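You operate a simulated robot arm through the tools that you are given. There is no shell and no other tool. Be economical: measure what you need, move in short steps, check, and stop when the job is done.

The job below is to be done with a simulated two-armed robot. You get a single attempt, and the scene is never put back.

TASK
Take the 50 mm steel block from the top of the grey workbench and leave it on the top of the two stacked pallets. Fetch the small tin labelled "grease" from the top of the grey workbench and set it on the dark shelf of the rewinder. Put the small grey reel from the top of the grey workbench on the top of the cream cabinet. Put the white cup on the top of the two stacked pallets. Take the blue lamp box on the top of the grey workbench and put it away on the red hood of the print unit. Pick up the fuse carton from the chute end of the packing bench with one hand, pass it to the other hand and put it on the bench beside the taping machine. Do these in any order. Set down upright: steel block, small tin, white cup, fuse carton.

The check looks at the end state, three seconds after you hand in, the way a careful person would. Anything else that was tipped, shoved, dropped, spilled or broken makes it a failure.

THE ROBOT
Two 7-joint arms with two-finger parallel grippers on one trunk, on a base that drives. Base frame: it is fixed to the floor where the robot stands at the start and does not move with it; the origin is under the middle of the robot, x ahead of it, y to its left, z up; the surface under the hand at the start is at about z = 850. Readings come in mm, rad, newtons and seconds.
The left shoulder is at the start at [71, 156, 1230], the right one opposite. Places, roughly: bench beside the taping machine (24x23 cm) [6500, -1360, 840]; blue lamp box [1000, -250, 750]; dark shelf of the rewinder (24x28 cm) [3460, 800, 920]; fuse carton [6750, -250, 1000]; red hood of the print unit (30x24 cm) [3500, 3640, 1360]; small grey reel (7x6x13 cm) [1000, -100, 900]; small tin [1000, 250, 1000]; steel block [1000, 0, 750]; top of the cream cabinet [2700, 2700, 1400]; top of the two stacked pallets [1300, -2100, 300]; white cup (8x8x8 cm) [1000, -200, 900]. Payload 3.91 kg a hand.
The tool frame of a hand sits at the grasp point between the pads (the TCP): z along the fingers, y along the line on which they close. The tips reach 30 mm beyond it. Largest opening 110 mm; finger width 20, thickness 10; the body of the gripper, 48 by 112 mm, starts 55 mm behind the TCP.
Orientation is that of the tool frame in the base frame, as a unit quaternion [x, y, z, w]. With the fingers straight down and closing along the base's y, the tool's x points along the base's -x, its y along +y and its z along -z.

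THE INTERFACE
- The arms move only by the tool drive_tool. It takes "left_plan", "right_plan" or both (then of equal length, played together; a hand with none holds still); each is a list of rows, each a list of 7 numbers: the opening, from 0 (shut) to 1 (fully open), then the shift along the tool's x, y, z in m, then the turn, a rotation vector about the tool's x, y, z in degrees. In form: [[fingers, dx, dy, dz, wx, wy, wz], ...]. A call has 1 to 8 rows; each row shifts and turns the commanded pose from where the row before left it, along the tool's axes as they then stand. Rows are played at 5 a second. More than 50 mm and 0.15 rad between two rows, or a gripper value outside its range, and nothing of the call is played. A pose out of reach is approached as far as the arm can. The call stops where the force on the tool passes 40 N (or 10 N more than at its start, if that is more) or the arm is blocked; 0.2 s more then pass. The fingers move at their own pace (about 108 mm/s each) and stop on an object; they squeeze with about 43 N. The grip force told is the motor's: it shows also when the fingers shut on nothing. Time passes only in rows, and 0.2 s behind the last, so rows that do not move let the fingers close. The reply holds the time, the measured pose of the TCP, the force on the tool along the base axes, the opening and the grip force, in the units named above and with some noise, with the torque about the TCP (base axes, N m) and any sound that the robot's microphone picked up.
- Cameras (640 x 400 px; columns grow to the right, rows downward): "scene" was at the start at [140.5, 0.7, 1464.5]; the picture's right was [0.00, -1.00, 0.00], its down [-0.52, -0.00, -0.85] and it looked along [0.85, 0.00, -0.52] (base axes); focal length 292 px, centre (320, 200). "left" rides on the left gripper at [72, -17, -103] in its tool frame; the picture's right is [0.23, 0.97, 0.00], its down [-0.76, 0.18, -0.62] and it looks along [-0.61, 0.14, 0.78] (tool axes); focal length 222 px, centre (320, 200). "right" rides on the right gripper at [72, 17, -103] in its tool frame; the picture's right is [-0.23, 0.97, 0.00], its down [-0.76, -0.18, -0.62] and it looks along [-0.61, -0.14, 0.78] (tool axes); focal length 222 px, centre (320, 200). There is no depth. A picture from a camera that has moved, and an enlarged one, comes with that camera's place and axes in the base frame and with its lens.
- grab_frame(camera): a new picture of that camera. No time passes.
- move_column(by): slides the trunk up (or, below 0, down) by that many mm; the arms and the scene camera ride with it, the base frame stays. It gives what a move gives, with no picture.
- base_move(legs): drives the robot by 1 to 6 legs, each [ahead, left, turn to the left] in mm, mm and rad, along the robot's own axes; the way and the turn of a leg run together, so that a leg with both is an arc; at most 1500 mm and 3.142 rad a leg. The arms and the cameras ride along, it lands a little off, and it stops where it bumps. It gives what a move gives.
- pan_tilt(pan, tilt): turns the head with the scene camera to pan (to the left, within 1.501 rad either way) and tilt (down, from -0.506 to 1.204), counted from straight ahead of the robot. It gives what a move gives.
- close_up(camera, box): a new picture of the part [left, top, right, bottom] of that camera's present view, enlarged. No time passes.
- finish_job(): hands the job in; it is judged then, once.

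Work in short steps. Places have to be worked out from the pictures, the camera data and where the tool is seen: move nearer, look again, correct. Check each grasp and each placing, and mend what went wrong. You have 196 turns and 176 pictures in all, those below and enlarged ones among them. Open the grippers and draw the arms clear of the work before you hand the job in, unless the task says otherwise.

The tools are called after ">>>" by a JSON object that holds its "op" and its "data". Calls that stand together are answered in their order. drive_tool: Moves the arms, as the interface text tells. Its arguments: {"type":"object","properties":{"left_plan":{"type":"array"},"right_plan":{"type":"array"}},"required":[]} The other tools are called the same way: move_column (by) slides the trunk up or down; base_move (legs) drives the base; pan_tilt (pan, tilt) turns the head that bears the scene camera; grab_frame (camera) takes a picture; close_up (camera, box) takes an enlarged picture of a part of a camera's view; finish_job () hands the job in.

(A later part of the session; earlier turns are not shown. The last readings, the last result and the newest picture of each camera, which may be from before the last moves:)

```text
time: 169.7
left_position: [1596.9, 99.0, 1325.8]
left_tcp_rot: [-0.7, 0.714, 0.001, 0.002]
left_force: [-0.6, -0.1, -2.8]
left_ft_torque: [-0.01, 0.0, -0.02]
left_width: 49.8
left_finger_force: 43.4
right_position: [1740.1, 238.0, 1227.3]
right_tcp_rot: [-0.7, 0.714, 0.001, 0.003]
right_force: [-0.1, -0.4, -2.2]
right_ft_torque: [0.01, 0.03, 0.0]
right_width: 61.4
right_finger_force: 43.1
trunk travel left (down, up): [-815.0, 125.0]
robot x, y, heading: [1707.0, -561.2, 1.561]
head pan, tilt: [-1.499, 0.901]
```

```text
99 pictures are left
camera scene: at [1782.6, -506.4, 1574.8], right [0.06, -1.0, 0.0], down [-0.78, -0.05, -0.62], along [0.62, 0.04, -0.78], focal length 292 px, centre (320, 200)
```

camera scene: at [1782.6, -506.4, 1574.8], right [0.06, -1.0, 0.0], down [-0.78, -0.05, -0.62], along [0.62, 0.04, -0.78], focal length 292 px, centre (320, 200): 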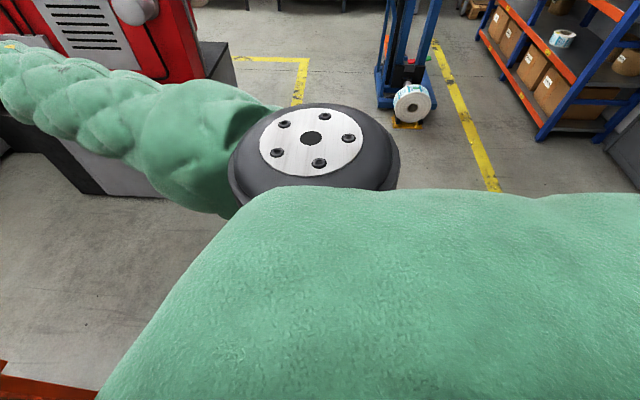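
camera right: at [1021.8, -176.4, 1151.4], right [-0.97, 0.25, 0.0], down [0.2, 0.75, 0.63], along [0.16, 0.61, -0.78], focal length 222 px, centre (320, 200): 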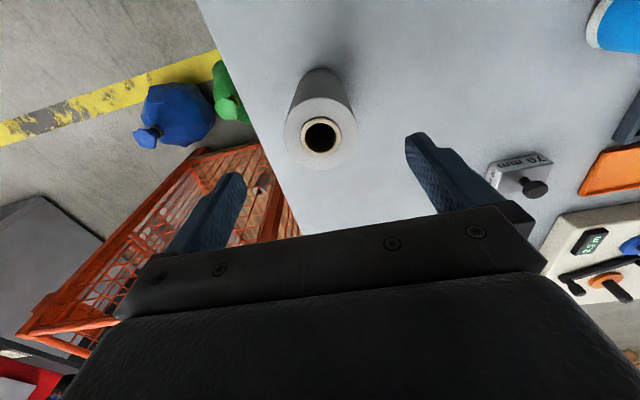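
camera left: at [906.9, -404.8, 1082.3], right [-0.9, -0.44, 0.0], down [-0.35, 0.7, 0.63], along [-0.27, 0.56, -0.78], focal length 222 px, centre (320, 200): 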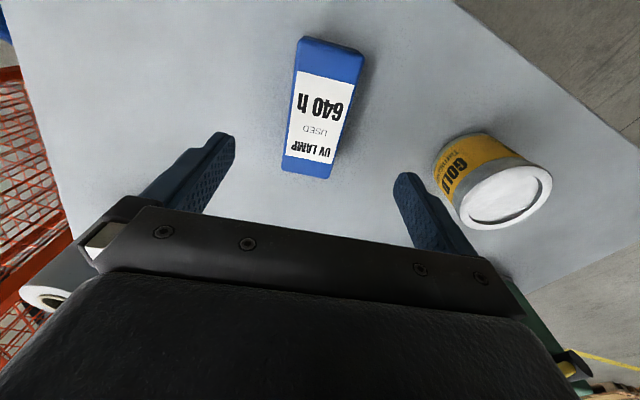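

The right side is clear from here; I continue right and then forward.

>>> {"op": "base_move", "data": {"legs": [[0, -800, 0], [1400, 0, 0.01]]}}

>>> {"op": "pan_tilt", "data": {"pan": 0, "tilt": 0.2}}

>>> {"op": "grab_frame", "data": {"camera": "scene"}}

>>> {"op": "pan_tilt", "data": {"pan": -0.9, "tilt": 0.3}}

>>> {"op": "grab_frame", "data": {"camera": "scene"}}

```text
time: 180.6
left_position: [2411.5, 1500.6, 1324.5]
left_tcp_rot: [-0.701, 0.713, 0.001, 0.003]
left_force: [-0.3, 0.7, -1.7]
left_ft_torque: [-0.01, 0.01, 0.0]
left_width: 49.8
left_finger_force: 43.1
right_position: [2553.2, 1640.1, 1228.9]
right_tcp_rot: [-0.702, 0.712, 0.003, 0.002]
right_force: [0.8, 0.9, -1.5]
right_ft_torque: [-0.03, -0.02, -0.03]
right_width: 61.1
right_finger_force: 42.7
trunk travel left (down, up): [-815.0, 125.0]
robot x, y, heading: [2526.4, 840.6, 1.561]
head pan, tilt: [-1.499, 0.901]
```

```text
time: 182.2
left_position: [2411.9, 1501.3, 1326.1]
left_tcp_rot: [-0.702, 0.712, 0.001, 0.003]
left_force: [0.9, 0.0, -3.0]
left_ft_torque: [-0.01, 0.0, -0.03]
left_width: 49.7
left_finger_force: 43.2
right_position: [2553.0, 1639.8, 1227.6]
right_tcp_rot: [-0.702, 0.712, 0.001, 0.002]
right_force: [0.7, 0.0, -1.6]
right_ft_torque: [0.0, 0.02, 0.0]
right_width: 61.3
right_finger_force: 43.5
trunk travel left (down, up): [-815.0, 125.0]
robot x, y, heading: [2526.4, 836.7, 1.566]
head pan, tilt: [0.0, 0.201]
```

```text
98 pictures are left
camera scene: at [2525.1, 984.6, 1636.2], right [1.0, -0.01, 0.0], down [0.0, -0.2, -0.98], along [0.01, 0.98, -0.2], focal length 292 px, centre (320, 200)
```

scene: 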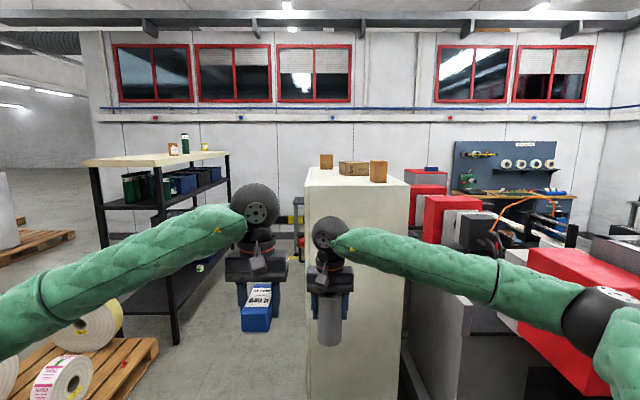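

```text
time: 183.4
left_position: [2411.8, 1501.1, 1324.8]
left_tcp_rot: [-0.702, 0.712, 0.001, 0.003]
left_force: [-1.0, -0.3, -2.4]
left_ft_torque: [-0.01, 0.05, 0.01]
left_width: 49.8
left_finger_force: 43.4
right_position: [2554.0, 1640.1, 1227.0]
right_tcp_rot: [-0.703, 0.711, 0.002, 0.002]
right_force: [0.3, 0.5, -2.7]
right_ft_torque: [0.02, 0.01, -0.01]
right_width: 60.9
right_finger_force: 43.0
trunk travel left (down, up): [-815.0, 125.0]
robot x, y, heading: [2522.9, 840.9, 1.569]
head pan, tilt: [-0.901, 0.3]
```

```text
97 pictures are left
camera scene: at [2598.0, 949.1, 1627.0], right [0.62, -0.79, 0.0], down [-0.23, -0.18, -0.96], along [0.75, 0.59, -0.3], focal length 292 px, centre (320, 200)
```

scene: 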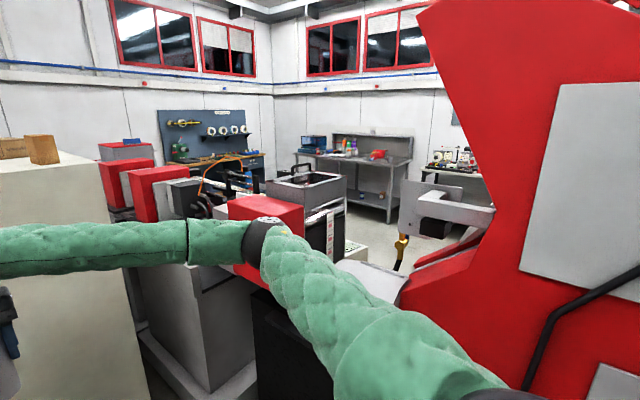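

The cabinet is straight ahead (front edge ≈ y 2300–2480). I raise column and hands above its top and drive nearer.

>>> {"op": "move_column", "data": {"by": 120}}

>>> {"op": "drive_tool", "data": {"right_plan": [[0.4, 0, 0, -0.045, 0, 0, 0], [0.4, 0, 0, -0.045, 0, 0, 0], [0.4, 0, 0, -0.045, 0, 0, 0], [0.4, 0, 0, -0.045, 0, 0, 0], [0.4, 0, 0, -0.045, 0, 0, 0], [0.4, 0, 0, -0.045, 0, 0, 0]], "left_plan": [[0.3, 0.03, 0.02, -0.03, 0, 0, 0], [0.3, 0.03, 0.02, -0.03, 0, 0, 0], [0.3, 0.02, 0.02, -0.03, 0, 0, 0], [0.3, 0, 0, 0, 0, 0, 0], [0.3, 0, 0, 0, 0, 0, 0], [0.3, 0, 0, 0, 0, 0, 0]]}}

>>> {"op": "base_move", "data": {"legs": [[450, 0, 0]]}}

>>> {"op": "pan_tilt", "data": {"pan": 0, "tilt": 0.35}}

>>> {"op": "grab_frame", "data": {"camera": "scene"}}

>>> {"op": "grab_frame", "data": {"camera": "right"}}

```text
time: 184.9
left_position: [2410.9, 1502.2, 1444.4]
left_tcp_rot: [-0.702, 0.713, 0.001, 0.002]
left_force: [0.0, -0.2, -3.5]
left_ft_torque: [-0.01, 0.03, 0.01]
left_width: 49.6
left_finger_force: 42.7
right_position: [2554.8, 1640.2, 1347.0]
right_tcp_rot: [-0.701, 0.713, 0.001, 0.001]
right_force: [-0.1, 1.0, -1.8]
right_ft_torque: [-0.02, 0.0, 0.03]
right_width: 61.0
right_finger_force: 43.1
trunk travel left (down, up): [-935.0, 5.0]
robot x, y, heading: [2526.1, 842.1, 1.564]
head pan, tilt: [-0.901, 0.3]
```

```text
time: 186.3
left_position: [2349.3, 1420.9, 1536.6]
left_tcp_rot: [-0.702, 0.712, 0.001, 0.003]
left_force: [-0.9, 0.2, -3.5]
left_ft_torque: [-0.02, -0.02, -0.04]
left_width: 49.6
left_finger_force: 42.8
right_position: [2553.1, 1636.2, 1618.8]
right_tcp_rot: [-0.702, 0.712, 0.001, 0.003]
right_force: [0.0, -0.1, -2.5]
right_ft_torque: [-0.03, -0.01, 0.0]
right_width: 61.0
right_finger_force: 43.2
trunk travel left (down, up): [-935.0, 5.0]
robot x, y, heading: [2526.6, 841.3, 1.566]
head pan, tilt: [-0.901, 0.3]
```

```text
time: 189.0
left_position: [2362.9, 1875.6, 1535.3]
left_tcp_rot: [-0.698, 0.716, 0.001, 0.003]
left_force: [0.7, 1.2, -3.7]
left_ft_torque: [0.04, -0.03, 0.03]
left_width: 49.9
left_finger_force: 43.2
right_position: [2568.3, 2090.3, 1618.8]
right_tcp_rot: [-0.698, 0.716, 0.002, 0.002]
right_force: [0.2, 0.1, -1.3]
right_ft_torque: [0.03, 0.0, -0.02]
right_width: 61.1
right_finger_force: 42.9
trunk travel left (down, up): [-935.0, 5.0]
robot x, y, heading: [2527.1, 1294.8, 1.554]
head pan, tilt: [-0.901, 0.3]
```

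```text
time: 190.2
left_position: [2362.4, 1877.0, 1535.8]
left_tcp_rot: [-0.698, 0.716, 0.001, 0.003]
left_force: [0.0, -0.8, -3.0]
left_ft_torque: [0.01, 0.0, 0.01]
left_width: 49.6
left_finger_force: 42.9
right_position: [2568.0, 2091.0, 1616.2]
right_tcp_rot: [-0.699, 0.716, 0.002, 0.002]
right_force: [-0.4, 0.0, -1.7]
right_ft_torque: [0.01, -0.02, -0.03]
right_width: 61.1
right_finger_force: 43.2
trunk travel left (down, up): [-935.0, 5.0]
robot x, y, heading: [2529.0, 1293.8, 1.559]
head pan, tilt: [0.0, 0.351]
```

```text
96 pictures are left
camera scene: at [2531.8, 1437.6, 1742.3], right [1.0, -0.02, 0.0], down [-0.01, -0.34, -0.94], along [0.02, 0.94, -0.34], focal length 292 px, centre (320, 200)
```

scene: 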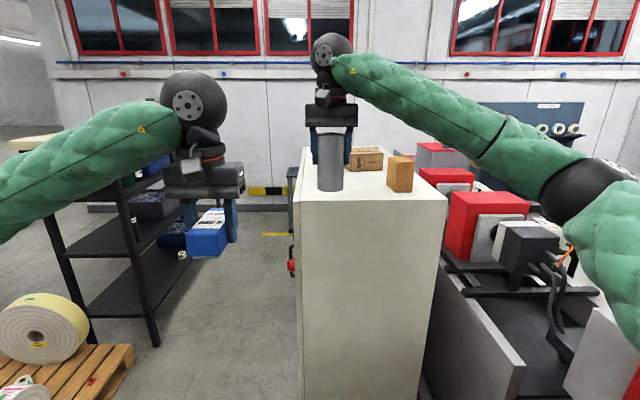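

```text
95 pictures are left
camera right: at [2549.2, 2018.2, 1721.2], right [-0.97, 0.25, 0.0], down [0.2, 0.75, 0.63], along [0.16, 0.61, -0.78], focal length 222 px, centre (320, 200)
```

right: 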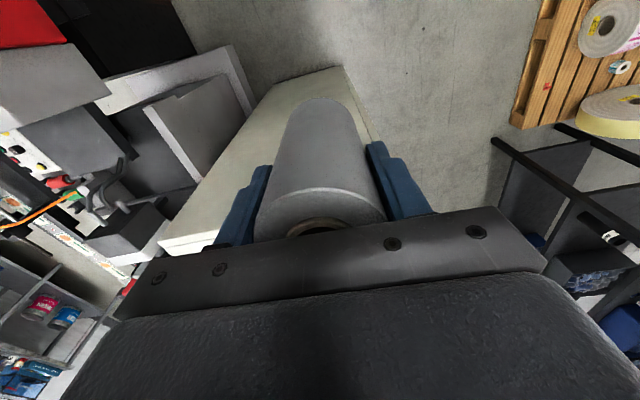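

The top's front edge lies at about y 2300–2380, x 2470–2990; boxes stand at x>2750. I drive ahead so the reel hovers above the front-left part (≈2580,2470) and look again.

>>> {"op": "base_move", "data": {"legs": [[380, 0, 0.012]]}}

>>> {"op": "grab_frame", "data": {"camera": "scene"}}

>>> {"op": "grab_frame", "data": {"camera": "right"}}

```text
time: 192.6
left_position: [2355.0, 2251.1, 1536.8]
left_tcp_rot: [-0.704, 0.71, 0.002, 0.003]
left_force: [0.3, 0.0, -3.0]
left_ft_torque: [0.01, -0.01, 0.02]
left_width: 49.6
left_finger_force: 43.0
right_position: [2557.6, 2467.9, 1618.9]
right_tcp_rot: [-0.705, 0.709, 0.002, 0.002]
right_force: [0.0, 0.2, -1.8]
right_ft_torque: [0.0, -0.05, -0.02]
right_width: 61.2
right_finger_force: 43.1
trunk travel left (down, up): [-935.0, 5.0]
robot x, y, heading: [2528.8, 1672.9, 1.571]
head pan, tilt: [0.0, 0.351]
```

```text
94 pictures are left
camera scene: at [2532.3, 1814.5, 1742.5], right [1.0, 0.0, 0.0], down [0.0, -0.34, -0.94], along [0.0, 0.94, -0.34], focal length 292 px, centre (320, 200)
```

scene: 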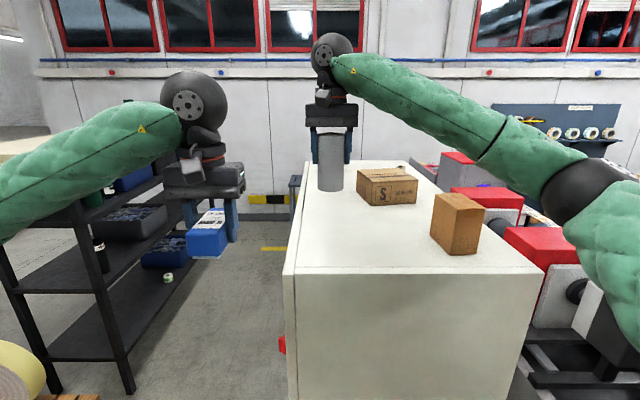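

```text
93 pictures are left
camera right: at [2539.7, 2395.2, 1722.0], right [-0.97, 0.23, 0.0], down [0.18, 0.76, 0.63], along [0.15, 0.61, -0.78], focal length 222 px, centre (320, 200)
```

right: 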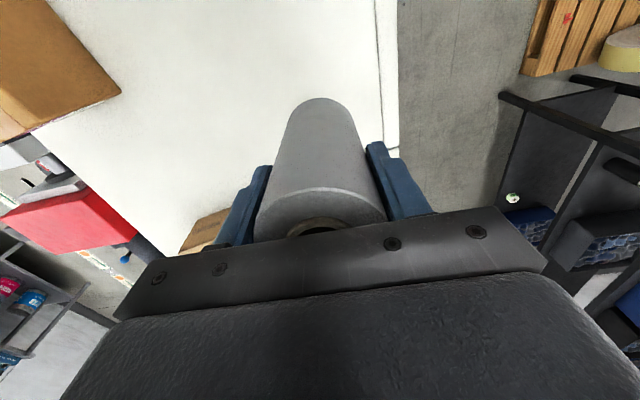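

Parallax gives the top at z≈1461 with front edge y≈2233, so the reel (bottom ≈1529) is well over it at (2558,2468). I lower toward contact.

>>> {"op": "drive_tool", "data": {"right_plan": [[0.4, 0, 0, 0.03, 0, 0, 0], [0.4, 0, 0, 0.02, 0, 0, 0], [0.4, 0, 0, 0.005, 0, 0, 0], [0.4, 0, 0, 0.004, 0, 0, 0], [0.4, 0, 0, 0.004, 0, 0, 0], [0.4, 0, 0, 0.004, 0, 0, 0]]}}

>>> {"op": "close_up", "data": {"camera": "scene", "box": [260, 100, 420, 220]}}

```text
time: 194.0
left_position: [2355.4, 2253.0, 1535.0]
left_tcp_rot: [-0.703, 0.711, 0.002, 0.002]
left_force: [-0.5, -0.1, -2.9]
left_ft_torque: [-0.03, 0.0, 0.0]
left_width: 49.8
left_finger_force: 43.5
right_position: [2557.3, 2471.6, 1549.5]
right_tcp_rot: [-0.704, 0.71, 0.002, 0.002]
right_force: [-0.6, 0.3, -2.5]
right_ft_torque: [0.0, -0.01, -0.03]
right_width: 61.3
right_finger_force: 43.1
trunk travel left (down, up): [-935.0, 5.0]
robot x, y, heading: [2531.8, 1671.3, 1.574]
head pan, tilt: [0.0, 0.351]
```

```text
3.33 times, centred on (340, 160) of scene
camera zoom: at [2532.1, 1817.0, 1742.2], right [1.0, 0.0, 0.0], down [0.0, -0.34, -0.94], along [0.0, 0.94, -0.34], focal length 974 px, centre (253, 333)
```

zoom: 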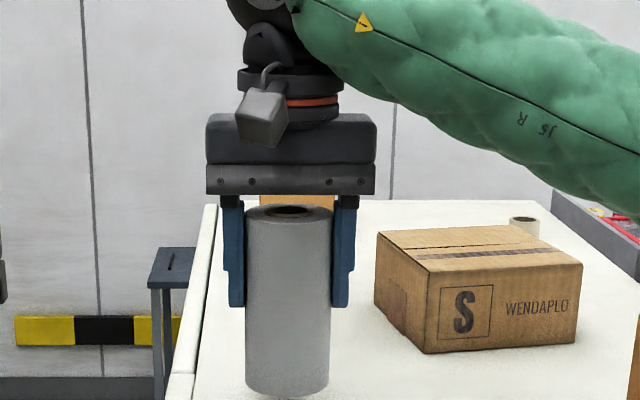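

No contact yet; I keep lowering slowly.

>>> {"op": "drive_tool", "data": {"right_plan": [[0.4, 0, 0, 0.004, 0, 0, 0], [0.4, 0, 0, 0.004, 0, 0, 0], [0.4, 0, 0, 0.004, 0, 0, 0], [0.4, 0, 0, 0.004, 0, 0, 0], [0.4, 0, 0, 0.004, 0, 0, 0]]}}

>>> {"op": "close_up", "data": {"camera": "scene", "box": [260, 100, 420, 220]}}

```text
time: 195.2
left_position: [2355.8, 2252.3, 1535.6]
left_tcp_rot: [-0.704, 0.71, 0.001, 0.003]
left_force: [0.3, 0.6, -3.3]
left_ft_torque: [-0.01, -0.04, 0.0]
left_width: 49.9
left_finger_force: 43.3
right_position: [2556.7, 2471.1, 1530.0]
right_tcp_rot: [-0.705, 0.71, 0.003, 0.003]
right_force: [-1.5, 0.6, -0.8]
right_ft_torque: [0.0, 0.0, 0.02]
right_width: 61.1
right_finger_force: 43.1
trunk travel left (down, up): [-935.0, 5.0]
robot x, y, heading: [2533.1, 1670.1, 1.572]
head pan, tilt: [0.0, 0.351]
```

```text
3.33 times, centred on (340, 160) of scene
camera zoom: at [2532.3, 1816.3, 1742.3], right [1.0, 0.0, 0.0], down [0.0, -0.34, -0.94], along [0.0, 0.94, -0.34], focal length 974 px, centre (253, 333)
```

zoom: 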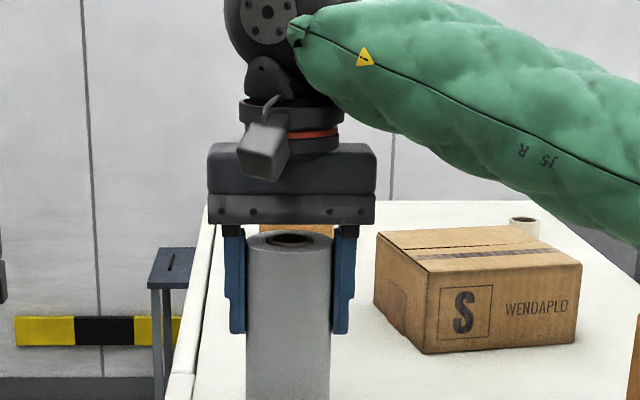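

Continue lowering with the force stop as guard.

>>> {"op": "drive_tool", "data": {"right_plan": [[0.4, 0, 0, 0.004, 0, 0, 0], [0.4, 0, 0, 0.004, 0, 0, 0], [0.4, 0, 0, 0.004, 0, 0, 0], [0.4, 0, 0, 0.004, 0, 0, 0], [0.4, 0, 0, 0.004, 0, 0, 0], [0.4, 0, 0, 0.004, 0, 0, 0]]}}

>>> {"op": "close_up", "data": {"camera": "scene", "box": [260, 130, 420, 250]}}

```text
time: 195.7
left_position: [2355.0, 2251.7, 1536.1]
left_tcp_rot: [-0.704, 0.71, 0.001, 0.002]
left_force: [0.0, 0.1, -2.8]
left_ft_torque: [-0.02, -0.02, -0.02]
left_width: 49.7
left_finger_force: 42.9
right_position: [2557.7, 2470.2, 1530.8]
right_tcp_rot: [-0.704, 0.71, 0.006, 0.003]
right_force: [0.2, -2.4, 9.8]
right_ft_torque: [-0.52, -0.06, -0.06]
right_width: 61.2
right_finger_force: 43.1
trunk travel left (down, up): [-935.0, 5.0]
robot x, y, heading: [2529.7, 1672.3, 1.568]
head pan, tilt: [0.0, 0.351]
stopped in row 2 (right hand): the force on the tool passed its limit at 42 N (the readings are from after the stop); the commanded pose is now the measured one
```

```text
3.33 times, centred on (340, 190) of scene
camera zoom: at [2532.3, 1815.4, 1742.1], right [1.0, 0.0, 0.0], down [0.0, -0.34, -0.94], along [0.0, 0.94, -0.34], focal length 974 px, centre (253, 233)
```

zoom: 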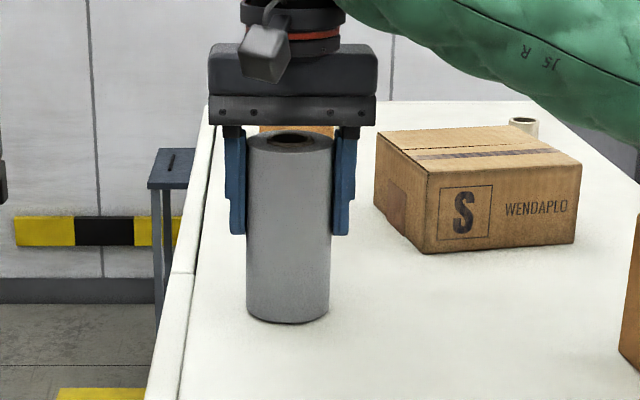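

Contact (cabinet top ≈1440). I release and rise.

>>> {"op": "drive_tool", "data": {"right_plan": [[0.4, 0, 0, 0, 0, 0, 0], [0.65, 0, 0, 0, 0, 0, 0], [0.8, 0, 0, 0, 0, 0, 0], [0.8, 0, 0, -0.02, 0, 0, 0], [0.8, 0, 0, -0.045, 0, 0, 0], [0.8, 0, 0, -0.045, 0, 0, 0]]}}

>>> {"op": "drive_tool", "data": {"right_plan": [[0.8, 0.03, 0, -0.02, 0, 0, 0], [0.8, 0.045, 0, 0, 0, 0, 0], [0.8, 0.045, 0, 0, 0, 0, 0], [0.8, 0.045, 0, 0, 0, 0, 0]]}}

>>> {"op": "close_up", "data": {"camera": "scene", "box": [260, 130, 420, 250]}}

>>> {"op": "pan_tilt", "data": {"pan": -0.7, "tilt": 0.35}}

>>> {"op": "grab_frame", "data": {"camera": "scene"}}

```text
time: 197.1
left_position: [2354.9, 2251.1, 1536.5]
left_tcp_rot: [-0.704, 0.71, 0.002, 0.004]
left_force: [-0.1, -0.1, -3.1]
left_ft_torque: [-0.01, -0.01, 0.01]
left_width: 49.9
left_finger_force: 42.7
right_position: [2559.0, 2467.7, 1637.3]
right_tcp_rot: [-0.704, 0.71, 0.004, 0.003]
right_force: [0.2, -0.9, 0.1]
right_ft_torque: [0.0, -0.01, -0.02]
right_width: 88.1
right_finger_force: 0.2
trunk travel left (down, up): [-935.0, 5.0]
robot x, y, heading: [2533.0, 1674.4, 1.572]
head pan, tilt: [0.0, 0.351]
```

```text
time: 198.1
left_position: [2356.6, 2252.1, 1536.4]
left_tcp_rot: [-0.704, 0.711, 0.001, 0.002]
left_force: [0.4, 0.0, -2.6]
left_ft_torque: [0.0, 0.02, 0.02]
left_width: 49.5
left_finger_force: 43.2
right_position: [2557.2, 2302.6, 1658.1]
right_tcp_rot: [-0.705, 0.71, 0.004, 0.002]
right_force: [0.4, 1.3, 0.4]
right_ft_torque: [0.03, 0.01, 0.03]
right_width: 87.8
right_finger_force: 0.0
trunk travel left (down, up): [-935.0, 5.0]
robot x, y, heading: [2529.2, 1672.6, 1.571]
head pan, tilt: [0.0, 0.351]
```

```text
3.33 times, centred on (340, 190) of scene
camera zoom: at [2532.4, 1815.3, 1742.3], right [1.0, 0.0, 0.0], down [0.0, -0.34, -0.94], along [0.0, 0.94, -0.34], focal length 974 px, centre (253, 233)
```

zoom: 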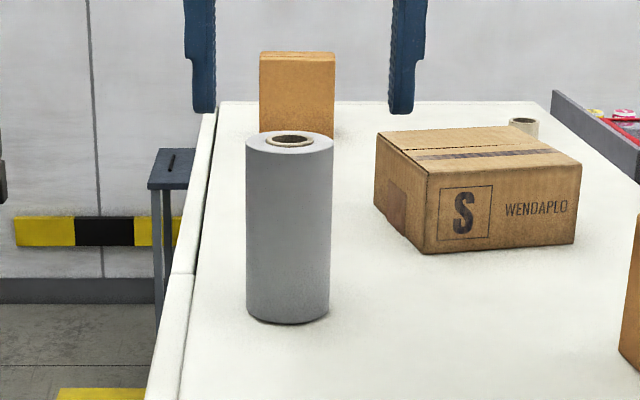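

```text
time: 199.2
left_position: [2354.7, 2253.0, 1534.7]
left_tcp_rot: [-0.704, 0.71, 0.001, 0.002]
left_force: [0.6, -0.3, -2.1]
left_ft_torque: [-0.02, -0.03, 0.0]
left_width: 49.8
left_finger_force: 43.2
right_position: [2558.8, 2304.9, 1657.4]
right_tcp_rot: [-0.704, 0.71, 0.005, 0.002]
right_force: [-0.5, 0.1, 0.8]
right_ft_torque: [0.01, 0.05, 0.0]
right_width: 87.9
right_finger_force: 0.1
trunk travel left (down, up): [-935.0, 5.0]
robot x, y, heading: [2535.2, 1670.5, 1.575]
head pan, tilt: [-0.7, 0.351]
```

```text
88 pictures are left
camera scene: at [2592.2, 1795.0, 1742.2], right [0.77, -0.64, 0.0], down [-0.22, -0.26, -0.94], along [0.6, 0.72, -0.34], focal length 292 px, centre (320, 200)
```

scene: 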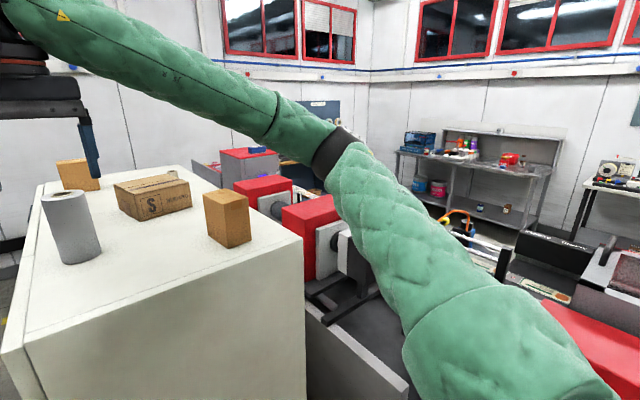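

Reel placed well. Now I look for the print unit's red hood; expected in this picture near (250,153).

>>> {"op": "close_up", "data": {"camera": "scene", "box": [190, 120, 350, 250]}}

```text
3.08 times, centred on (270, 185) of scene
camera zoom: at [2592.2, 1795.0, 1742.2], right [0.77, -0.64, 0.0], down [-0.22, -0.26, -0.94], along [0.6, 0.72, -0.34], focal length 899 px, centre (474, 246)
```

zoom: 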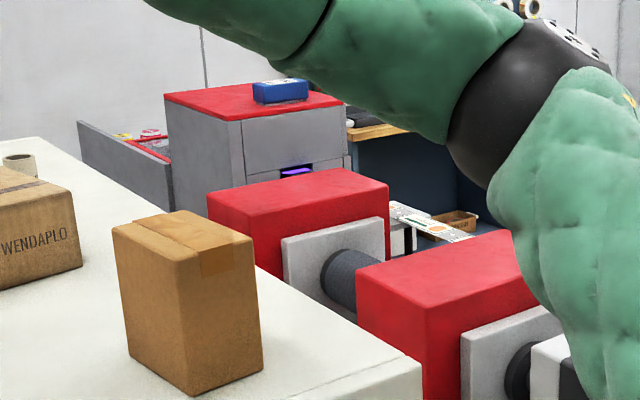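

The far unit with the flat red top (another lamp box already on it) is the print unit's hood, around (3500,3640). I go around the cabinet's left side to approach it from the west.

>>> {"op": "base_move", "data": {"legs": [[-100, 0, 0], [0, 620, 0], [1000, 0, 0]]}}

>>> {"op": "pan_tilt", "data": {"pan": -0.2, "tilt": 0.4}}

>>> {"op": "grab_frame", "data": {"camera": "scene"}}

```text
time: 207.7
left_position: [1722.9, 3081.2, 1535.0]
left_tcp_rot: [0.71, -0.704, -0.002, 0.0]
left_force: [0.7, -0.4, -2.9]
left_ft_torque: [-0.04, 0.02, -0.02]
left_width: 49.5
left_finger_force: 43.0
right_position: [1926.6, 3133.6, 1660.3]
right_tcp_rot: [-0.706, 0.708, 0.007, 0.003]
right_force: [1.0, 0.5, 0.1]
right_ft_torque: [0.01, 0.03, 0.02]
right_width: 87.8
right_finger_force: 0.1
trunk travel left (down, up): [-935.0, 5.0]
robot x, y, heading: [1907.4, 2507.0, 1.58]
head pan, tilt: [-0.7, 0.351]
stopped in leg 3: the robot was blocked; the commanded pose is now the measured one
```

```text
time: 208.6
left_position: [1723.0, 3080.9, 1535.7]
left_tcp_rot: [0.709, -0.705, -0.002, -0.001]
left_force: [-0.1, -0.1, -2.5]
left_ft_torque: [-0.02, 0.01, 0.02]
left_width: 49.7
left_finger_force: 43.0
right_position: [1927.8, 3132.3, 1660.7]
right_tcp_rot: [-0.707, 0.707, 0.007, 0.003]
right_force: [0.4, 0.7, 0.7]
right_ft_torque: [-0.02, 0.01, 0.03]
right_width: 88.0
right_finger_force: 0.1
trunk travel left (down, up): [-935.0, 5.0]
robot x, y, heading: [1906.9, 2506.8, 1.579]
head pan, tilt: [-0.201, 0.4]
```

```text
86 pictures are left
camera scene: at [1924.9, 2641.4, 1738.4], right [0.98, -0.19, 0.0], down [-0.08, -0.38, -0.92], along [0.18, 0.91, -0.39], focal length 292 px, centre (320, 200)
```

scene: 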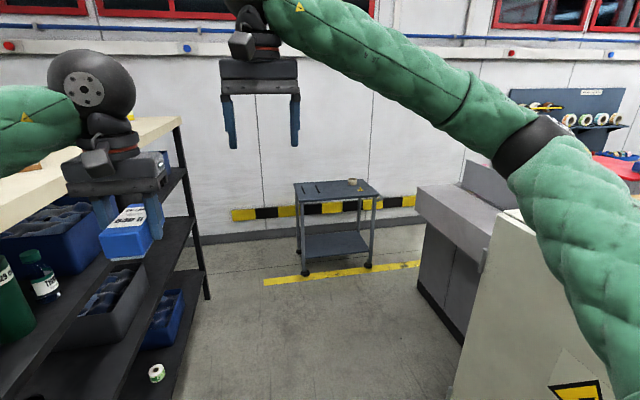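

The left elbow met the tall shelf on the left. I back off, then stretch both hands forward so the elbows narrow.

>>> {"op": "base_move", "data": {"legs": [[-200, -60, 0]]}}

>>> {"op": "drive_tool", "data": {"left_plan": [[0.3, -0.045, -0.013, 0, 0, 0, 0], [0.3, -0.045, -0.013, 0, 0, 0, 0], [0.3, -0.045, -0.013, 0, 0, 0, 0], [0.3, -0.045, -0.013, 0, 0, 0, 0], [0.3, -0.045, -0.013, 0, 0, 0, 0], [0.3, -0.045, -0.013, 0, 0, 0, 0]], "right_plan": [[0.8, -0.038, -0.012, 0, 0, 0, 0], [0.8, -0.038, -0.012, 0, 0, 0, 0], [0.8, -0.038, -0.012, 0, 0, 0, 0], [0.8, -0.038, -0.012, 0, 0, 0, 0], [0.8, -0.038, -0.012, 0, 0, 0, 0], [0.8, -0.038, -0.012, 0, 0, 0, 0]]}}

>>> {"op": "pan_tilt", "data": {"pan": 0.6, "tilt": 0.4}}

>>> {"op": "grab_frame", "data": {"camera": "scene"}}

>>> {"op": "pan_tilt", "data": {"pan": -0.6, "tilt": 0.4}}

>>> {"op": "grab_frame", "data": {"camera": "scene"}}

```text
time: 210.3
left_position: [1783.7, 2887.5, 1529.8]
left_tcp_rot: [0.708, -0.706, 0.003, 0.001]
left_force: [-0.3, 0.1, -3.2]
left_ft_torque: [-0.06, 0.0, 0.02]
left_width: 49.6
left_finger_force: 43.3
right_position: [1987.0, 2939.7, 1654.7]
right_tcp_rot: [-0.705, 0.709, 0.003, 0.002]
right_force: [-0.2, 0.1, 0.0]
right_ft_torque: [-0.06, -0.02, -0.04]
right_width: 87.8
right_finger_force: 0.1
trunk travel left (down, up): [-935.0, 5.0]
robot x, y, heading: [1960.6, 2295.9, 1.571]
head pan, tilt: [-0.201, 0.4]
```

```text
time: 211.7
left_position: [1862.0, 3157.2, 1531.7]
left_tcp_rot: [0.709, -0.705, 0.001, 0.001]
left_force: [-0.8, 1.1, -2.4]
left_ft_torque: [-0.02, 0.01, 0.02]
left_width: 49.6
left_finger_force: 42.6
right_position: [2063.3, 3166.8, 1656.2]
right_tcp_rot: [-0.706, 0.708, 0.004, 0.002]
right_force: [-0.8, 0.4, -0.7]
right_ft_torque: [-0.03, 0.03, -0.02]
right_width: 88.2
right_finger_force: 0.0
trunk travel left (down, up): [-935.0, 5.0]
robot x, y, heading: [1967.1, 2299.1, 1.582]
head pan, tilt: [-0.201, 0.4]
```

```text
time: 212.8
left_position: [1860.7, 3154.8, 1533.1]
left_tcp_rot: [0.709, -0.706, 0.001, 0.0]
left_force: [-0.4, -0.6, -2.7]
left_ft_torque: [-0.04, 0.0, -0.01]
left_width: 49.9
left_finger_force: 43.0
right_position: [2061.9, 3164.4, 1656.8]
right_tcp_rot: [-0.706, 0.708, 0.004, 0.003]
right_force: [0.4, -0.9, -0.8]
right_ft_torque: [-0.03, 0.04, 0.01]
right_width: 87.9
right_finger_force: 0.0
trunk travel left (down, up): [-935.0, 5.0]
robot x, y, heading: [1970.0, 2299.7, 1.573]
head pan, tilt: [0.6, 0.4]
```

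```text
85 pictures are left
camera scene: at [1914.8, 2431.0, 1737.6], right [0.82, 0.57, 0.0], down [0.22, -0.32, -0.92], along [-0.52, 0.76, -0.39], focal length 292 px, centre (320, 200)
```

scene: 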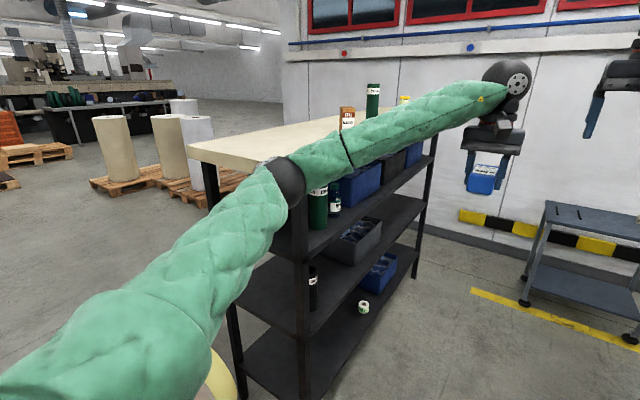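

```text
time: 214.2
left_position: [1860.9, 3154.0, 1532.7]
left_tcp_rot: [0.708, -0.706, 0.001, 0.0]
left_force: [-0.9, -0.5, -3.7]
left_ft_torque: [-0.02, -0.03, 0.02]
left_width: 49.9
left_finger_force: 43.3
right_position: [2061.0, 3163.8, 1656.8]
right_tcp_rot: [-0.705, 0.709, 0.005, 0.003]
right_force: [0.4, -0.1, -0.1]
right_ft_torque: [0.02, -0.03, 0.02]
right_width: 88.1
right_finger_force: 0.1
trunk travel left (down, up): [-935.0, 5.0]
robot x, y, heading: [1969.0, 2302.0, 1.575]
head pan, tilt: [-0.6, 0.4]
```

```text
84 pictures are left
camera scene: at [2019.3, 2431.1, 1737.7], right [0.83, -0.56, 0.0], down [-0.22, -0.32, -0.92], along [0.52, 0.76, -0.39], focal length 292 px, centre (320, 200)
```

scene: 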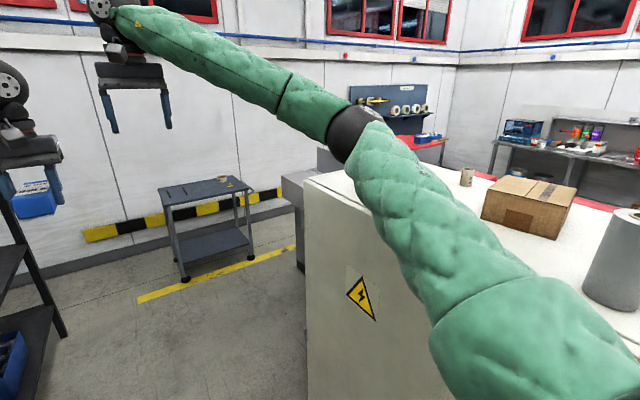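

Elbows are now narrower and above the furniture. I go forward past the cabinet, then turn right to face the print unit.

>>> {"op": "base_move", "data": {"legs": [[1340, 0, 0]]}}

>>> {"op": "base_move", "data": {"legs": [[0, 0, -1.571]]}}

>>> {"op": "pan_tilt", "data": {"pan": 0, "tilt": 0.4}}

>>> {"op": "grab_frame", "data": {"camera": "scene"}}

```text
time: 220.9
left_position: [1870.7, 4503.3, 1534.0]
left_tcp_rot: [-0.705, 0.71, 0.0, -0.001]
left_force: [0.2, 1.2, -2.8]
left_ft_torque: [0.0, -0.02, -0.03]
left_width: 49.8
left_finger_force: 42.8
right_position: [2070.3, 4511.0, 1658.3]
right_tcp_rot: [-0.701, 0.713, 0.005, 0.003]
right_force: [0.0, 0.2, -0.2]
right_ft_torque: [0.01, 0.01, 0.03]
right_width: 87.9
right_finger_force: 0.0
trunk travel left (down, up): [-935.0, 5.0]
robot x, y, heading: [1964.8, 3652.5, 1.561]
head pan, tilt: [-0.6, 0.4]
```

```text
time: 225.2
left_position: [2822.5, 3742.7, 1532.6]
left_tcp_rot: [0.007, 1.0, -0.001, -0.002]
left_force: [0.6, -0.2, -2.5]
left_ft_torque: [-0.01, 0.03, -0.01]
left_width: 49.6
left_finger_force: 42.9
right_position: [2828.5, 3541.3, 1659.6]
right_tcp_rot: [0.009, 1.0, 0.001, 0.003]
right_force: [0.0, -0.1, 0.5]
right_ft_torque: [0.03, -0.04, 0.0]
right_width: 87.9
right_finger_force: 0.0
trunk travel left (down, up): [-935.0, 5.0]
robot x, y, heading: [1968.5, 3649.5, -0.006]
head pan, tilt: [-0.6, 0.4]
```

```text
time: 226.2
left_position: [2822.5, 3742.5, 1532.1]
left_tcp_rot: [0.007, 1.0, 0.0, 0.0]
left_force: [0.1, -0.1, -2.4]
left_ft_torque: [0.0, 0.05, -0.03]
left_width: 49.7
left_finger_force: 42.5
right_position: [2827.6, 3542.6, 1658.9]
right_tcp_rot: [0.01, 1.0, 0.001, 0.005]
right_force: [-1.2, 0.6, -0.8]
right_ft_torque: [0.0, 0.01, 0.01]
right_width: 88.0
right_finger_force: 0.0
trunk travel left (down, up): [-935.0, 5.0]
robot x, y, heading: [1964.7, 3654.5, -0.012]
head pan, tilt: [0.0, 0.4]
```

```text
83 pictures are left
camera scene: at [2111.5, 3649.3, 1737.7], right [-0.01, -1.0, 0.0], down [-0.39, 0.0, -0.92], along [0.92, -0.01, -0.39], focal length 292 px, centre (320, 200)
```

scene: 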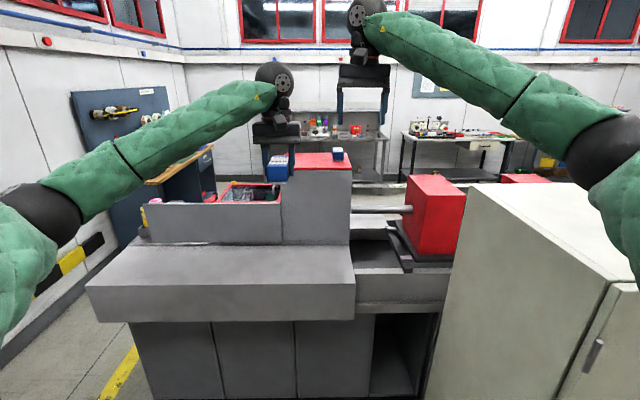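

The hood measures to x≈3371–3646, y≈3501–3762, z≈1360, with the other lamp box at its far right. I drive up so the left hand is over its left/near part.

>>> {"op": "base_move", "data": {"legs": [[660, -50, 0.01]]}}

>>> {"op": "pan_tilt", "data": {"pan": 0, "tilt": 0.5}}

>>> {"op": "grab_frame", "data": {"camera": "scene"}}

>>> {"op": "grab_frame", "data": {"camera": "left"}}

```text
time: 229.9
left_position: [3485.2, 3690.0, 1533.8]
left_tcp_rot: [0.005, 1.0, -0.001, 0.0]
left_force: [-0.5, -0.4, -2.8]
left_ft_torque: [-0.02, 0.03, 0.0]
left_width: 49.6
left_finger_force: 43.1
right_position: [3492.3, 3489.7, 1660.3]
right_tcp_rot: [0.006, 1.0, 0.002, 0.005]
right_force: [-0.5, 0.2, 0.6]
right_ft_torque: [0.01, -0.02, -0.01]
right_width: 88.4
right_finger_force: 0.0
trunk travel left (down, up): [-935.0, 5.0]
robot x, y, heading: [2636.0, 3599.1, -0.005]
head pan, tilt: [0.0, 0.4]
```

```text
time: 230.5
left_position: [3487.2, 3690.0, 1532.6]
left_tcp_rot: [0.004, 1.0, 0.0, 0.0]
left_force: [0.2, 0.6, -2.5]
left_ft_torque: [0.01, 0.05, -0.02]
left_width: 49.6
left_finger_force: 43.0
right_position: [3494.4, 3490.4, 1657.4]
right_tcp_rot: [0.006, 1.0, 0.002, 0.005]
right_force: [0.0, -0.6, -0.8]
right_ft_torque: [-0.02, 0.02, 0.01]
right_width: 87.9
right_finger_force: 0.0
trunk travel left (down, up): [-935.0, 5.0]
robot x, y, heading: [2631.7, 3593.9, -0.002]
head pan, tilt: [0.0, 0.499]
```

```text
82 pictures are left
camera scene: at [2774.9, 3593.6, 1728.6], right [-0.01, -1.0, 0.0], down [-0.48, 0.0, -0.88], along [0.88, -0.01, -0.48], focal length 292 px, centre (320, 200)
```

scene: 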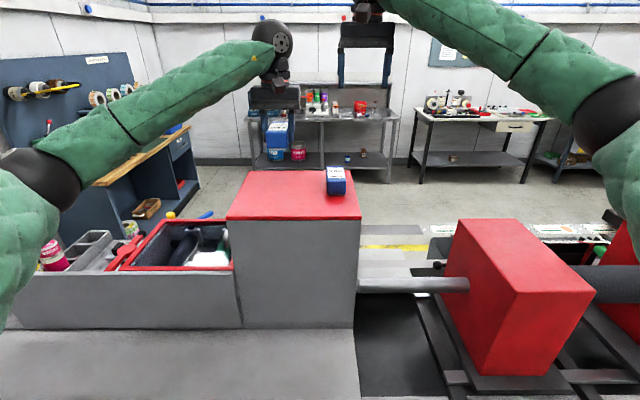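

```text
81 pictures are left
camera left: at [3414.3, 3675.8, 1636.5], right [-0.22, 0.98, 0.0], down [0.76, 0.17, 0.62], along [0.61, 0.14, -0.78], focal length 222 px, centre (320, 200)
```

left: 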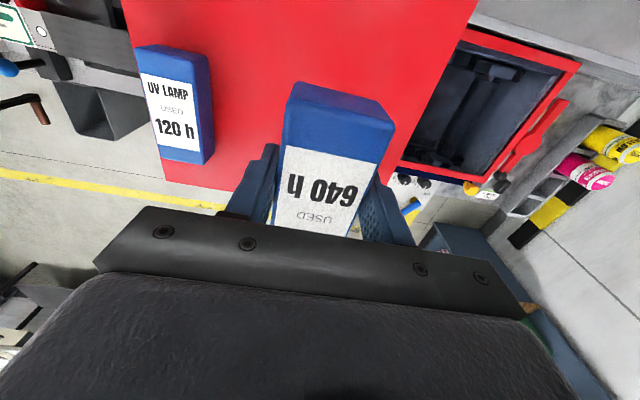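

Hood top at z≈1367, x 3346–3628, y 3493–3804; the lamp box at (3487,3690) is well over it. I lower it.

>>> {"op": "drive_tool", "data": {"left_plan": [[0.3, 0, 0, 0.045, 0, 0, 0], [0.3, 0, 0, 0.04, 0, 0, 0], [0.3, 0, 0, 0.02, 0, 0, 0], [0.3, 0, 0, 0.005, 0, 0, 0], [0.3, 0, 0, 0.004, 0, 0, 0], [0.3, 0, 0, 0.004, 0, 0, 0], [0.3, 0, 0, 0.004, 0, 0, 0]]}}

>>> {"op": "close_up", "data": {"camera": "scene", "box": [210, 110, 370, 230]}}

```text
time: 232.1
left_position: [3486.0, 3690.2, 1410.6]
left_tcp_rot: [0.005, 1.0, 0.001, -0.001]
left_force: [0.1, -0.4, -3.0]
left_ft_torque: [0.01, 0.01, 0.03]
left_width: 50.2
left_finger_force: 43.0
right_position: [3494.9, 3490.3, 1658.6]
right_tcp_rot: [0.008, 1.0, 0.001, 0.005]
right_force: [0.1, -0.7, -0.2]
right_ft_torque: [0.01, 0.02, -0.02]
right_width: 87.9
right_finger_force: 0.2
trunk travel left (down, up): [-935.0, 5.0]
robot x, y, heading: [2631.0, 3593.7, -0.006]
head pan, tilt: [0.0, 0.499]
```

```text
3.33 times, centred on (290, 170) of scene
camera zoom: at [2775.2, 3593.7, 1728.5], right [-0.01, -1.0, 0.0], down [-0.48, 0.0, -0.88], along [0.88, -0.01, -0.48], focal length 974 px, centre (420, 300)
```

zoom: 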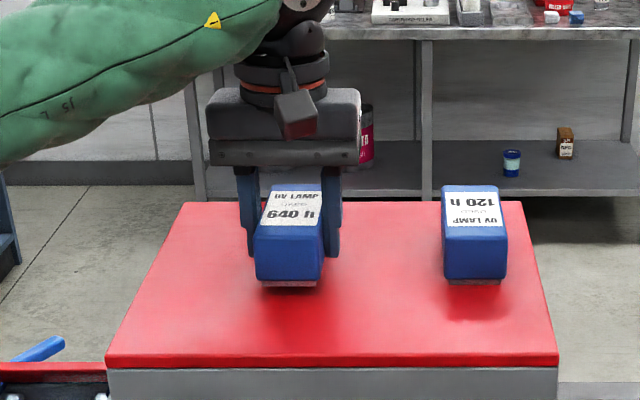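

Very close to the hood, well centred; lowering the last millimetres.

>>> {"op": "drive_tool", "data": {"left_plan": [[0.3, 0, 0, 0.004, 0, 0, 0], [0.3, 0, 0, 0.004, 0, 0, 0], [0.3, 0, 0, 0.003, 0, 0, 0]]}}

```text
time: 232.9
left_position: [3485.3, 3692.0, 1399.5]
left_tcp_rot: [0.004, 1.0, -0.001, -0.001]
left_force: [-0.5, 0.3, -3.1]
left_ft_torque: [0.04, 0.04, 0.03]
left_width: 49.6
left_finger_force: 42.6
right_position: [3494.1, 3489.6, 1658.6]
right_tcp_rot: [0.007, 1.0, 0.001, 0.006]
right_force: [0.1, 0.2, -0.5]
right_ft_torque: [0.01, -0.02, 0.01]
right_width: 87.9
right_finger_force: 0.0
trunk travel left (down, up): [-935.0, 5.0]
robot x, y, heading: [2631.3, 3592.8, -0.007]
head pan, tilt: [0.0, 0.499]
```

>>> {"op": "drive_tool", "data": {"left_plan": [[0.3, 0, 0, 0.004, 0, 0, 0], [0.3, 0, 0, 0.004, 0, 0, 0], [0.3, 0, 0, 0.004, 0, 0, 0], [0.3, 0, 0, 0.004, 0, 0, 0], [0.3, 0, 0, 0.004, 0, 0, 0], [0.3, 0, 0, 0.004, 0, 0, 0]]}}

>>> {"op": "close_up", "data": {"camera": "scene", "box": [210, 110, 370, 230]}}

```text
time: 233.8
left_position: [3485.5, 3690.6, 1392.7]
left_tcp_rot: [0.005, 1.0, -0.002, 0.002]
left_force: [-8.4, -1.5, 16.8]
left_ft_torque: [0.6, 0.52, 0.27]
left_width: 49.6
left_finger_force: 42.7
right_position: [3491.1, 3489.9, 1659.1]
right_tcp_rot: [0.007, 1.0, 0.002, 0.006]
right_force: [0.0, -0.1, -0.1]
right_ft_torque: [0.01, -0.02, 0.02]
right_width: 88.1
right_finger_force: 0.1
trunk travel left (down, up): [-935.0, 5.0]
robot x, y, heading: [2633.4, 3593.0, -0.008]
head pan, tilt: [0.0, 0.499]
stopped in row 4 (left hand): the force on the tool passed its limit at 45 N (the readings are from after the stop); the commanded pose is now the measured one
```

```text
3.33 times, centred on (290, 170) of scene
camera zoom: at [2772.4, 3593.5, 1728.3], right [-0.01, -1.0, 0.0], down [-0.48, 0.0, -0.88], along [0.88, 0.0, -0.48], focal length 974 px, centre (420, 300)
```

zoom: 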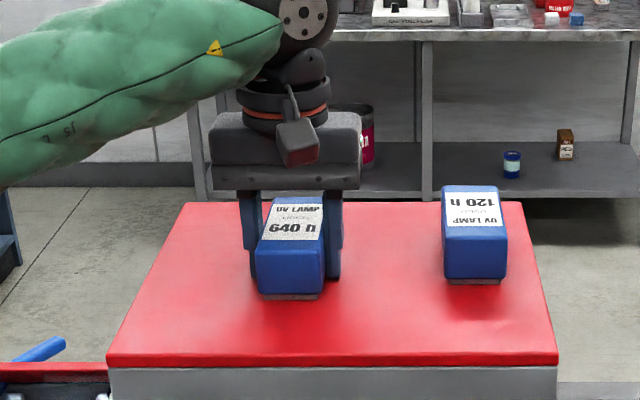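

Contact on the hood. I release and rise, then check.

>>> {"op": "drive_tool", "data": {"left_plan": [[0.3, 0, 0, -0.001, 0, 0, 0], [0.65, 0, 0, 0, 0, 0, 0], [0.8, 0, 0, 0, 0, 0, 0], [0.8, 0, 0, -0.03, 0, 0, 0], [0.8, 0, 0, -0.045, 0, 0, 0], [0.8, 0, 0, -0.045, 0, 0, 0], [0.8, 0, 0, -0.045, 0, 0, 0]]}}

>>> {"op": "close_up", "data": {"camera": "scene", "box": [210, 110, 370, 230]}}

```text
time: 235.4
left_position: [3486.6, 3690.0, 1559.3]
left_tcp_rot: [0.004, 1.0, -0.001, 0.001]
left_force: [0.0, -1.0, 0.1]
left_ft_torque: [0.0, -0.06, 0.02]
left_width: 88.2
left_finger_force: 0.1
right_position: [3493.7, 3489.0, 1657.7]
right_tcp_rot: [0.007, 1.0, 0.002, 0.006]
right_force: [-0.4, 0.0, 0.1]
right_ft_torque: [0.02, 0.0, 0.0]
right_width: 87.8
right_finger_force: 0.1
trunk travel left (down, up): [-935.0, 5.0]
robot x, y, heading: [2633.4, 3598.5, -0.004]
head pan, tilt: [0.0, 0.499]
```

```text
3.33 times, centred on (290, 170) of scene
camera zoom: at [2774.6, 3593.1, 1728.5], right [-0.01, -1.0, 0.0], down [-0.48, 0.0, -0.88], along [0.88, 0.0, -0.48], focal length 974 px, centre (420, 300)
```

zoom: 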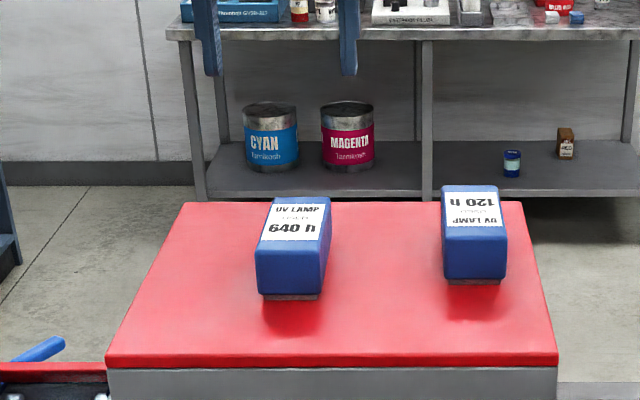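

Lamp box is placed properly. Next the grease tin: I reverse out the same way (back, turn left, back down the aisle), then turn to face west to look for an approach to the bench's north side.

>>> {"op": "base_move", "data": {"legs": [[-665, 50, 0], [0, 0, 1.575], [-1350, 0, 0], [-700, 0, 0], [0, 0, 1.571]]}}

>>> {"op": "pan_tilt", "data": {"pan": 0.3, "tilt": 0.5}}

>>> {"op": "grab_frame", "data": {"camera": "scene"}}

```text
time: 256.5
left_position: [1080.5, 1523.6, 1557.4]
left_tcp_rot: [1.0, -0.01, -0.001, 0.0]
left_force: [0.3, 1.4, -0.2]
left_ft_torque: [-0.04, 0.0, -0.02]
left_width: 88.1
left_finger_force: 0.0
right_position: [1075.6, 1724.2, 1659.0]
right_tcp_rot: [1.0, -0.012, -0.006, 0.002]
right_force: [0.0, -0.7, -0.1]
right_ft_torque: [0.0, -0.01, 0.01]
right_width: 88.0
right_finger_force: 0.1
trunk travel left (down, up): [-935.0, 5.0]
robot x, y, heading: [1933.0, 1608.0, 3.126]
head pan, tilt: [0.0, 0.499]
```

```text
time: 257.3
left_position: [1080.1, 1523.1, 1558.0]
left_tcp_rot: [1.0, -0.009, -0.001, 0.0]
left_force: [0.1, 0.2, -0.1]
left_ft_torque: [-0.01, -0.01, -0.01]
left_width: 88.1
left_finger_force: 0.1
right_position: [1076.6, 1723.0, 1659.1]
right_tcp_rot: [1.0, -0.012, -0.005, 0.001]
right_force: [0.0, 0.1, -0.5]
right_ft_torque: [0.0, 0.0, -0.02]
right_width: 87.8
right_finger_force: 0.1
trunk travel left (down, up): [-935.0, 5.0]
robot x, y, heading: [1932.0, 1614.2, 3.127]
head pan, tilt: [0.3, 0.499]
```

```text
77 pictures are left
camera scene: at [1796.4, 1588.2, 1728.6], right [-0.28, 0.96, 0.0], down [0.46, 0.13, -0.88], along [-0.84, -0.25, -0.48], focal length 292 px, centre (320, 200)
```

scene: 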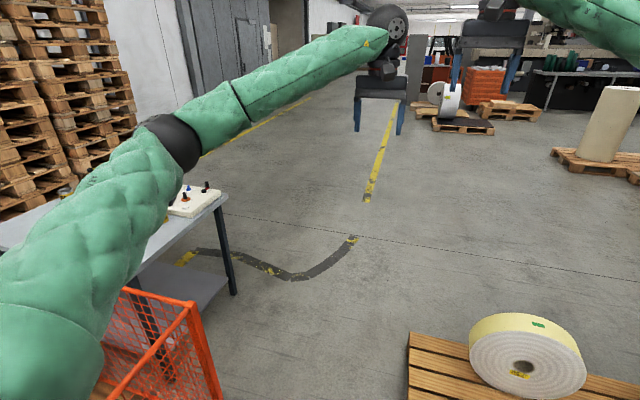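

The lane between cage and roll pallet is free. I drive to the bench's north side at about (760,1260) and turn to face it (−y).

>>> {"op": "base_move", "data": {"legs": [[0, 350, 0.015], [1170, 0, 0], [0, 0, 1.571]]}}

>>> {"op": "move_column", "data": {"by": -260}}

>>> {"op": "pan_tilt", "data": {"pan": 0, "tilt": 0.7}}

>>> {"op": "grab_frame", "data": {"camera": "scene"}}

```text
time: 259.9
left_position: [1102.2, 1226.1, 1555.1]
left_tcp_rot: [0.999, -0.042, 0.001, -0.001]
left_force: [0.4, 0.0, -0.1]
left_ft_torque: [-0.01, -0.07, -0.04]
left_width: 88.3
left_finger_force: 0.0
right_position: [1110.9, 1427.0, 1655.1]
right_tcp_rot: [0.999, -0.044, -0.004, 0.0]
right_force: [-1.1, 0.2, 0.7]
right_ft_torque: [0.0, -0.04, 0.0]
right_width: 87.7
right_finger_force: 0.0
trunk travel left (down, up): [-935.0, 5.0]
robot x, y, heading: [1964.4, 1257.3, 3.057]
head pan, tilt: [0.3, 0.499]
stopped in leg 2: the robot was blocked; the commanded pose is now the measured one
```

```text
time: 262.6
left_position: [1105.8, 1228.5, 1296.6]
left_tcp_rot: [0.999, -0.042, 0.0, -0.001]
left_force: [0.0, 0.6, -0.2]
left_ft_torque: [-0.02, -0.01, -0.01]
left_width: 88.0
left_finger_force: 0.0
right_position: [1115.6, 1427.4, 1398.0]
right_tcp_rot: [0.999, -0.044, -0.003, 0.002]
right_force: [0.3, 0.7, 0.1]
right_ft_torque: [0.0, 0.0, 0.05]
right_width: 88.0
right_finger_force: 0.1
trunk travel left (down, up): [-675.0, 265.0]
robot x, y, heading: [1966.1, 1259.6, 3.056]
head pan, tilt: [0.3, 0.499]
```

```text
time: 263.4
left_position: [1106.3, 1226.1, 1296.4]
left_tcp_rot: [0.999, -0.042, 0.0, 0.0]
left_force: [0.1, 0.2, -1.0]
left_ft_torque: [0.02, 0.01, -0.03]
left_width: 88.0
left_finger_force: 0.0
right_position: [1113.2, 1427.3, 1398.2]
right_tcp_rot: [0.999, -0.044, -0.003, 0.001]
right_force: [0.1, -0.3, 1.1]
right_ft_torque: [-0.04, 0.01, 0.0]
right_width: 88.0
right_finger_force: 0.1
trunk travel left (down, up): [-675.0, 265.0]
robot x, y, heading: [1965.4, 1256.7, 3.063]
head pan, tilt: [0.0, 0.7]
```

```text
76 pictures are left
camera scene: at [1829.4, 1271.3, 1450.9], right [0.08, 1.0, 0.0], down [0.64, -0.05, -0.76], along [-0.76, 0.06, -0.64], focal length 292 px, centre (320, 200)
```

scene: 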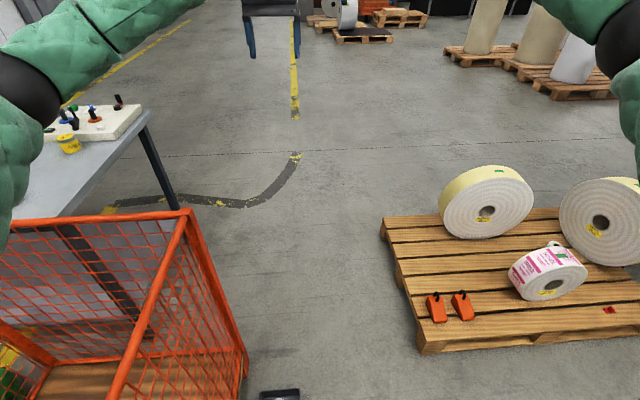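

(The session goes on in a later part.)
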